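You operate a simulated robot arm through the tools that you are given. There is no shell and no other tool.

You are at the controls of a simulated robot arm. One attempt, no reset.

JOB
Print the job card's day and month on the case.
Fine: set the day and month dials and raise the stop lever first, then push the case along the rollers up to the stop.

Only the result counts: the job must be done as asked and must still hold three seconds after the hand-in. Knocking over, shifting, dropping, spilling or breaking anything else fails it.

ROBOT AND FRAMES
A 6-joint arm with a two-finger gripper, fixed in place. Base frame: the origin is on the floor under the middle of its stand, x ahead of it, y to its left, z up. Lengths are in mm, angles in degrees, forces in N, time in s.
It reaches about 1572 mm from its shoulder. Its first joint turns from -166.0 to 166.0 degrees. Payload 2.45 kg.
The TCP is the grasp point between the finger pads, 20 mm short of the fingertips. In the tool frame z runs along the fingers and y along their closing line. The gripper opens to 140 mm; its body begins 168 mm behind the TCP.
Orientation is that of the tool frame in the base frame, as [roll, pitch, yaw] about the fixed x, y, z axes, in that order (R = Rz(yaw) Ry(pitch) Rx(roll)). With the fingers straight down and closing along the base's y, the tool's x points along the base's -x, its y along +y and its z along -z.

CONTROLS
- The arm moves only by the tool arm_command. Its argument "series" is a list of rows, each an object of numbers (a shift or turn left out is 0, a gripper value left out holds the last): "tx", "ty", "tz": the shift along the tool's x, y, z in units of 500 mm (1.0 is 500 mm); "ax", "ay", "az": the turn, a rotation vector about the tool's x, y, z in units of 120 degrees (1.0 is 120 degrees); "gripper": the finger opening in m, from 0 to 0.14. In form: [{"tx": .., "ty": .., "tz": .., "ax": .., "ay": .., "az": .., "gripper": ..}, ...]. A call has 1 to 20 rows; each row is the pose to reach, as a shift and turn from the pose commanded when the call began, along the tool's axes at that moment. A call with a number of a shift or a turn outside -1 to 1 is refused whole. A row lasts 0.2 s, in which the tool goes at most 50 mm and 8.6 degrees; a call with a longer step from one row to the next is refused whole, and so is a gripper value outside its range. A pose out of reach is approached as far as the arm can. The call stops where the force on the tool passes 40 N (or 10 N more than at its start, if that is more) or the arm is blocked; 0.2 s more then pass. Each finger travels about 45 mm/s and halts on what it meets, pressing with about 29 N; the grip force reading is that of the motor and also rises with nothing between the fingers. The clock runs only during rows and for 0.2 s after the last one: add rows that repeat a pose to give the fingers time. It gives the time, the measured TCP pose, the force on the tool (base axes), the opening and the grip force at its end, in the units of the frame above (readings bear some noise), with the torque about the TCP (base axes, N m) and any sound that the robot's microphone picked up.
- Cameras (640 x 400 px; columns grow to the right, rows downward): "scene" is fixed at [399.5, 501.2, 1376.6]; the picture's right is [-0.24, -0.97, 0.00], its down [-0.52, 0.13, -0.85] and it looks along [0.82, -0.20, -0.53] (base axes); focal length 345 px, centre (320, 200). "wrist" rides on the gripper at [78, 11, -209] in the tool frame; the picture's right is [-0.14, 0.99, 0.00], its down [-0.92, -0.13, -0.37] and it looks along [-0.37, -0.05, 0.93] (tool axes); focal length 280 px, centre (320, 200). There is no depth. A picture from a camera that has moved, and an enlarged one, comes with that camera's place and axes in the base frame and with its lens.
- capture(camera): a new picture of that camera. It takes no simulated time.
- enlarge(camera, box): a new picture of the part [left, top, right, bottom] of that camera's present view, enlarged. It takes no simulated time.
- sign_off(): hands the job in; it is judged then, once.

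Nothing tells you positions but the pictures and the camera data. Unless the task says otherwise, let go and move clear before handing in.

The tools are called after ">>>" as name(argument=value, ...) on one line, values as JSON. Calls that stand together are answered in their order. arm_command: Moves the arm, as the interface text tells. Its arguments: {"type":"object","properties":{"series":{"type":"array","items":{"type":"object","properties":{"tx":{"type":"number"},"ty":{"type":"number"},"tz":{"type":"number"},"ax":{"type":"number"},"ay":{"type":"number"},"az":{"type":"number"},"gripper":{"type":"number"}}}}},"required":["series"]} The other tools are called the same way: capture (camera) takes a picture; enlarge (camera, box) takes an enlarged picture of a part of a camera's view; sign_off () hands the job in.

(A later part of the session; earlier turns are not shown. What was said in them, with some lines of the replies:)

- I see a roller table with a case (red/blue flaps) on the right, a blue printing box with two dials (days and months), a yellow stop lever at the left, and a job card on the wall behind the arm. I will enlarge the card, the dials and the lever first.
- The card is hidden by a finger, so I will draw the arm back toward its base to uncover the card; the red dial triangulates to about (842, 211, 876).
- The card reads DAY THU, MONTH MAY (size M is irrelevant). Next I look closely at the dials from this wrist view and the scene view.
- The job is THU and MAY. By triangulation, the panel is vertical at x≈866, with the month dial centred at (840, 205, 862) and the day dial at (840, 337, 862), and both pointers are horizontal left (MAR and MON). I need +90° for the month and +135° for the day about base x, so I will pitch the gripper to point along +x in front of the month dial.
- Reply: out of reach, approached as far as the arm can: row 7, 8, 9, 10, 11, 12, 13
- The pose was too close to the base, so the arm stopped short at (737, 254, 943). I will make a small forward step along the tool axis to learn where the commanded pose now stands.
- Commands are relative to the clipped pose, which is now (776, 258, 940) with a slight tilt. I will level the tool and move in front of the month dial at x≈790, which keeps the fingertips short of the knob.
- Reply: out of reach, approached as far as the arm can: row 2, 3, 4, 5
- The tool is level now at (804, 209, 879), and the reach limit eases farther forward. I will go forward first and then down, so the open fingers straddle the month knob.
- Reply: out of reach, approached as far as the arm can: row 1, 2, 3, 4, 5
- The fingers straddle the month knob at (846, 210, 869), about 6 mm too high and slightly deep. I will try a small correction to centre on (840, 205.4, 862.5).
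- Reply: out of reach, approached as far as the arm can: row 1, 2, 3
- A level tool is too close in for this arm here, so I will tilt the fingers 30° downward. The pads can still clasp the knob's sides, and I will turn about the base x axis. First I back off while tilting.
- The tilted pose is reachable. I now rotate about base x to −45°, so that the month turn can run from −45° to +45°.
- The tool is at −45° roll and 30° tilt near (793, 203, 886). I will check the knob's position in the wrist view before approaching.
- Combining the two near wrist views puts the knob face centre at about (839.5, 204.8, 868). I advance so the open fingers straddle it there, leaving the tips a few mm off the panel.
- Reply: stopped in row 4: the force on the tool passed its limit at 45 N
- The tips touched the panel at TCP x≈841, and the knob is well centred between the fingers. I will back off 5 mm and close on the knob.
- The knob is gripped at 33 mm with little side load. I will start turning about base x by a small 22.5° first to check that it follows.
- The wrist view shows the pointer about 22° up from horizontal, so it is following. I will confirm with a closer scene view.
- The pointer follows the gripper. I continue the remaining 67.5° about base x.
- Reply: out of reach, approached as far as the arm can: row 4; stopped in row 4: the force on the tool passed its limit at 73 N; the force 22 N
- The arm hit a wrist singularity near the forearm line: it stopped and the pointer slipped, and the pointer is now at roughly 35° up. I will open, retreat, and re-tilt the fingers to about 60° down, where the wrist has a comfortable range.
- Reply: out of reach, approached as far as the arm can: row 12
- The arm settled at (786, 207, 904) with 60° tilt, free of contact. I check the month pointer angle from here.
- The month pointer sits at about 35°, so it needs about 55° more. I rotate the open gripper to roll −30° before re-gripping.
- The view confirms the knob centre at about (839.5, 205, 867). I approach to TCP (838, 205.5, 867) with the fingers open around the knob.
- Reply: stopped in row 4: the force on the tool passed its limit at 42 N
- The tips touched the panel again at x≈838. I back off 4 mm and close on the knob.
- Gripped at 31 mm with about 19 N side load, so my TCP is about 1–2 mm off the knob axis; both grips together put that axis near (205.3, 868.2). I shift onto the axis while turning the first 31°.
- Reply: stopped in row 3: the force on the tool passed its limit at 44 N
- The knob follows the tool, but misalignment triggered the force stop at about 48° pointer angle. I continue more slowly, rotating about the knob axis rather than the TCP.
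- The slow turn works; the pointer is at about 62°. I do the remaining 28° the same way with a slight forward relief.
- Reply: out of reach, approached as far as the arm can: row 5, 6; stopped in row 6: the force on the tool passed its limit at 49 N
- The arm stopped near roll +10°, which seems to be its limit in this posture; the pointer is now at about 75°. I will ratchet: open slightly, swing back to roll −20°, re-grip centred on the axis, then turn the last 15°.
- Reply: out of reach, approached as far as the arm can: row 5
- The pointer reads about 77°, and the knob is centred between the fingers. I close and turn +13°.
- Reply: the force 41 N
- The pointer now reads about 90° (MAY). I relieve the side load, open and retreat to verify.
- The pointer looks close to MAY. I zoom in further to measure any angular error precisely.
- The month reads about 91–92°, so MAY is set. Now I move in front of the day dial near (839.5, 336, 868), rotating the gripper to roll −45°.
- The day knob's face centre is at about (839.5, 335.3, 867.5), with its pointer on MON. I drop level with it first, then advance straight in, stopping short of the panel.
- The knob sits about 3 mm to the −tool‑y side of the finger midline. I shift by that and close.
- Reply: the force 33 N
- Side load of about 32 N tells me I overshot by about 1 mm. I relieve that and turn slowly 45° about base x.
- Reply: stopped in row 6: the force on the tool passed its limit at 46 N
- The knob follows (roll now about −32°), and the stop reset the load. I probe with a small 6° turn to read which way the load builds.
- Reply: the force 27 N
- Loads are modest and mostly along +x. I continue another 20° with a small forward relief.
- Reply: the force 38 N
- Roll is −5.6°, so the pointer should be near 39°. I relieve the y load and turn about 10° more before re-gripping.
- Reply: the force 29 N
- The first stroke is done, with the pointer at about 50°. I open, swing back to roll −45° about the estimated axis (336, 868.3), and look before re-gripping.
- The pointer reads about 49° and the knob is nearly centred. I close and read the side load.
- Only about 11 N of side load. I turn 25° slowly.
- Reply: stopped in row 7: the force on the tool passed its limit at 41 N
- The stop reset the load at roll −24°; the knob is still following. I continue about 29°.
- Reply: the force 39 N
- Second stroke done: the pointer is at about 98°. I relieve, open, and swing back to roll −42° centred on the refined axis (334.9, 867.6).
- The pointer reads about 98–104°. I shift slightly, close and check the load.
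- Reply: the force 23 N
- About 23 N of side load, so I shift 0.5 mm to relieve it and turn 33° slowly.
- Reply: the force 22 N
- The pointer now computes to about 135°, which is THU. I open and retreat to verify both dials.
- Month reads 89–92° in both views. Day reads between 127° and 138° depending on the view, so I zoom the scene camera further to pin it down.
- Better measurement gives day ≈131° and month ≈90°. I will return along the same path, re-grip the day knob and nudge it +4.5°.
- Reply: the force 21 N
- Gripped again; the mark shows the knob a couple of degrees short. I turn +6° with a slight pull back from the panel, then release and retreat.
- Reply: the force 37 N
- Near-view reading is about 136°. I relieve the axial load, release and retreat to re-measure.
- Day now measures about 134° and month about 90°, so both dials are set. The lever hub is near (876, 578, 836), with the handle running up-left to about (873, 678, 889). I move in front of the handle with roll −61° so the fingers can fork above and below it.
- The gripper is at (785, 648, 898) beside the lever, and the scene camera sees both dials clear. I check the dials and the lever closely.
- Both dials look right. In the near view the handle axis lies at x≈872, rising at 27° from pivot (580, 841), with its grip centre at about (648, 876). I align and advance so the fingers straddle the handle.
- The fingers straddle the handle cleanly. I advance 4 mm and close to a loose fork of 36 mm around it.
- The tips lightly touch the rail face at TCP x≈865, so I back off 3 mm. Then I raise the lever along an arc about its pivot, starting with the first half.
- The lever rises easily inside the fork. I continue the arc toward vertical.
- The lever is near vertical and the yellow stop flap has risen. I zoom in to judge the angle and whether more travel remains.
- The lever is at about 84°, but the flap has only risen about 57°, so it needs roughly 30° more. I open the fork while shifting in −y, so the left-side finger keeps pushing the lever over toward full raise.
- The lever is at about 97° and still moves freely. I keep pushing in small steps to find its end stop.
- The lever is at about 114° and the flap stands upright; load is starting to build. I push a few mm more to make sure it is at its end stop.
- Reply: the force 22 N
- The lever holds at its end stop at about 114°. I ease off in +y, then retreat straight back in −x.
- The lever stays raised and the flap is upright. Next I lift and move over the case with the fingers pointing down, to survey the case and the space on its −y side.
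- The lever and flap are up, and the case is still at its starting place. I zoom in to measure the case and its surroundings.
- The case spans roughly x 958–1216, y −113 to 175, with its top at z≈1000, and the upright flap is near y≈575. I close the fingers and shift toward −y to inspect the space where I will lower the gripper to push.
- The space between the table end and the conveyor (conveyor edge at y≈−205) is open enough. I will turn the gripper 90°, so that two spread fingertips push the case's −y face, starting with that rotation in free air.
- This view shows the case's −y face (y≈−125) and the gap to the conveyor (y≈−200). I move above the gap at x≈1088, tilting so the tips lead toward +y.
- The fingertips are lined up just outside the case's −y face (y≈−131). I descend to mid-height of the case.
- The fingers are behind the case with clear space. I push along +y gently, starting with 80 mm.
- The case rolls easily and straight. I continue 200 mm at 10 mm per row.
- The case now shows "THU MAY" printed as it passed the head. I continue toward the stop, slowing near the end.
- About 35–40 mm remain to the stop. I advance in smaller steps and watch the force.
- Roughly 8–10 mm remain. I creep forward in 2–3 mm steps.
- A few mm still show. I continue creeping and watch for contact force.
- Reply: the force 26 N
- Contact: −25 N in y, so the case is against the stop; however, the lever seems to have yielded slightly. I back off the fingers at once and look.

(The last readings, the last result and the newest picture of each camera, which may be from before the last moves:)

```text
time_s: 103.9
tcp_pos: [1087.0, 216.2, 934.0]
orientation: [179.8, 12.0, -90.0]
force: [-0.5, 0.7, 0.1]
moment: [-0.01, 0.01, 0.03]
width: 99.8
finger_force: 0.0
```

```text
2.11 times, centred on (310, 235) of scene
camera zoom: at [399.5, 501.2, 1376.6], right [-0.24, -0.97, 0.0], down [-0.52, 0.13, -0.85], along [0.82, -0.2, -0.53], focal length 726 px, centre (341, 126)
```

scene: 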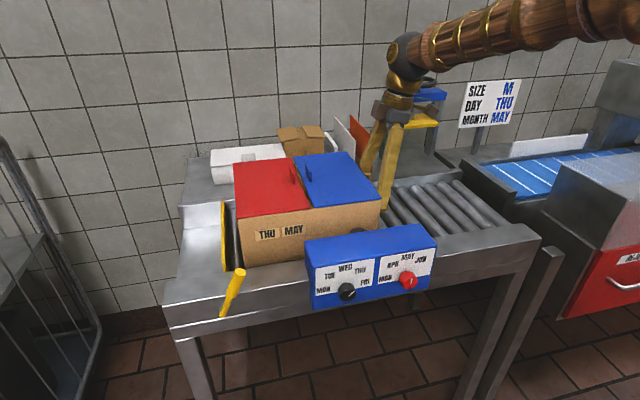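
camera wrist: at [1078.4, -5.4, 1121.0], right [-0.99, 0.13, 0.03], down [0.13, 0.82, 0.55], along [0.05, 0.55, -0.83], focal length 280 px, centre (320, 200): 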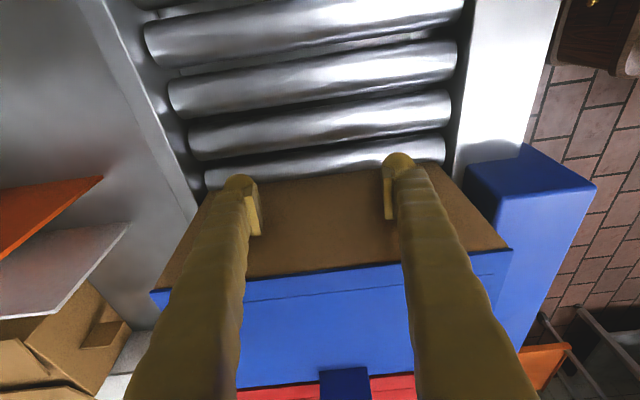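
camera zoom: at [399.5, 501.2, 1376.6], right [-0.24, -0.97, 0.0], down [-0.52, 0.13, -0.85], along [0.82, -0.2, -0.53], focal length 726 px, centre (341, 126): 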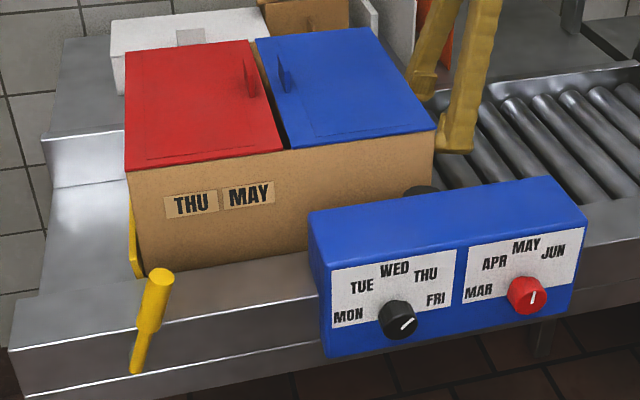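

The case rests against the stop, and the lever has settled about 5° back from its end stop. I lift the fingers clear first and check whether it is stable.

>>> arm_command(series=[{"tx": 0.01, "tz": -0.04}, {"tx": -0.005, "tz": -0.11}, {"tx": -0.025, "tz": -0.2}, {"tx": -0.045, "tz": -0.29}, {"tx": -0.065, "tz": -0.38}, {"tx": -0.085, "tz": -0.47}, {"tx": -0.105, "tz": -0.56}, {"tx": -0.105, "tz": -0.56}])

>>> enlarge(camera="scene", box=[200, 180, 290, 290])

>>> capture(camera="scene")

>>> capture(camera="wrist")

```text
time_s: 105.7
tcp_pos: [1088.4, 209.8, 1222.0]
orientation: [179.9, 12.0, -90.1]
force: [0.0, 0.4, 0.2]
moment: [0.0, -0.03, 0.03]
width: 100.0
finger_force: 0.0
```

```text
3.64 times, centred on (245, 235) of scene
camera zoom: at [399.5, 501.2, 1376.6], right [-0.24, -0.97, 0.0], down [-0.52, 0.13, -0.85], along [0.82, -0.2, -0.53], focal length 1255 px, centre (593, 73)
```

zoom: 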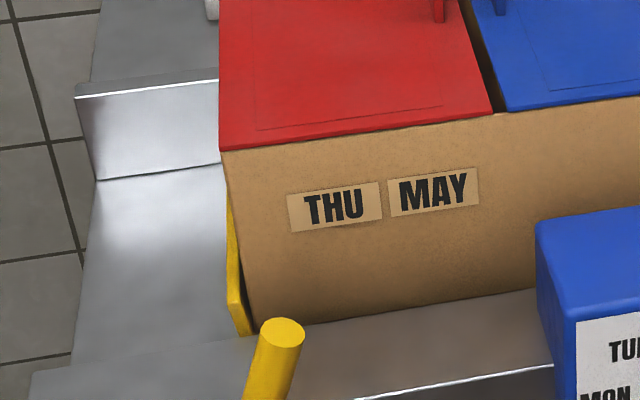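

```text
taken
```

scene: 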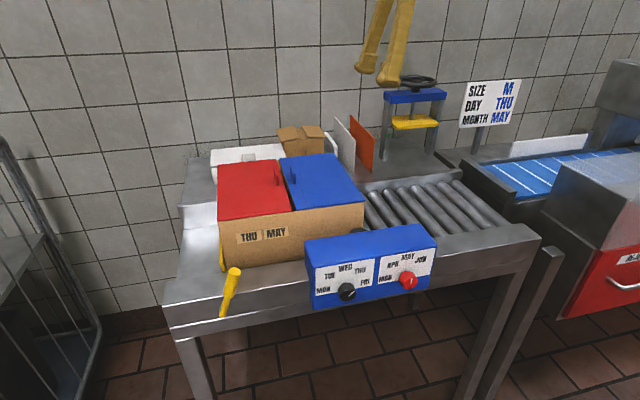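

```text
taken
camera wrist: at [1078.3, 89.8, 1409.1], right [-0.99, 0.13, 0.03], down [0.13, 0.82, 0.55], along [0.05, 0.55, -0.83], focal length 280 px, centre (320, 200)
```

wrist: 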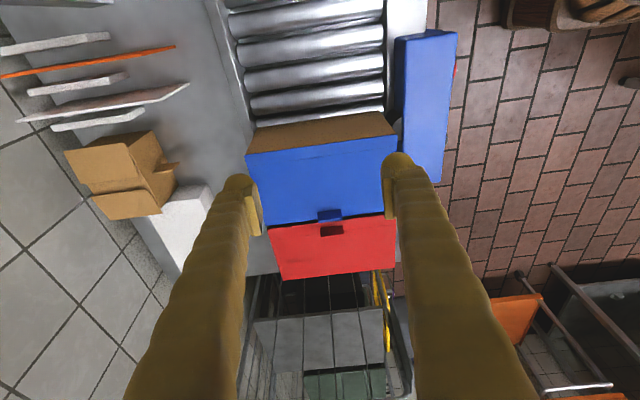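

The case is printed "THU MAY" and rests against the raised stop. The lever is stable near its end position, the dials are unchanged, nothing else has moved, and the gripper is well clear. I am handing in.

>>> sign_off()

```text
The job is handed in.
```

The case is printed "THU MAY", matching the job card, and it is resting against the raised stop. I have handed the job in, but the tool gave no verdict.

- **Dials:** day is set to THU and month to MAY. By camera measurement both pointers were within about 2° of their labels.
- **Stop lever:** I raised it to its end stop before moving the case. When the case reached the stop I pushed it with about 25 N. This pushed the lever back about 5°, from roughly 114° to 109°. It stayed there while I backed away, and I did not push it up again.
- **Case:** it rolled straight along the lane and was printed as it passed the print head.
- **Contacts:** the fingertips touched the dial panel several times, up to about 45 N, and the front rail once, lightly. I saw no shift in the machine or in the other items on the table.

The gripper is clear, above the table with nothing in its fingers.
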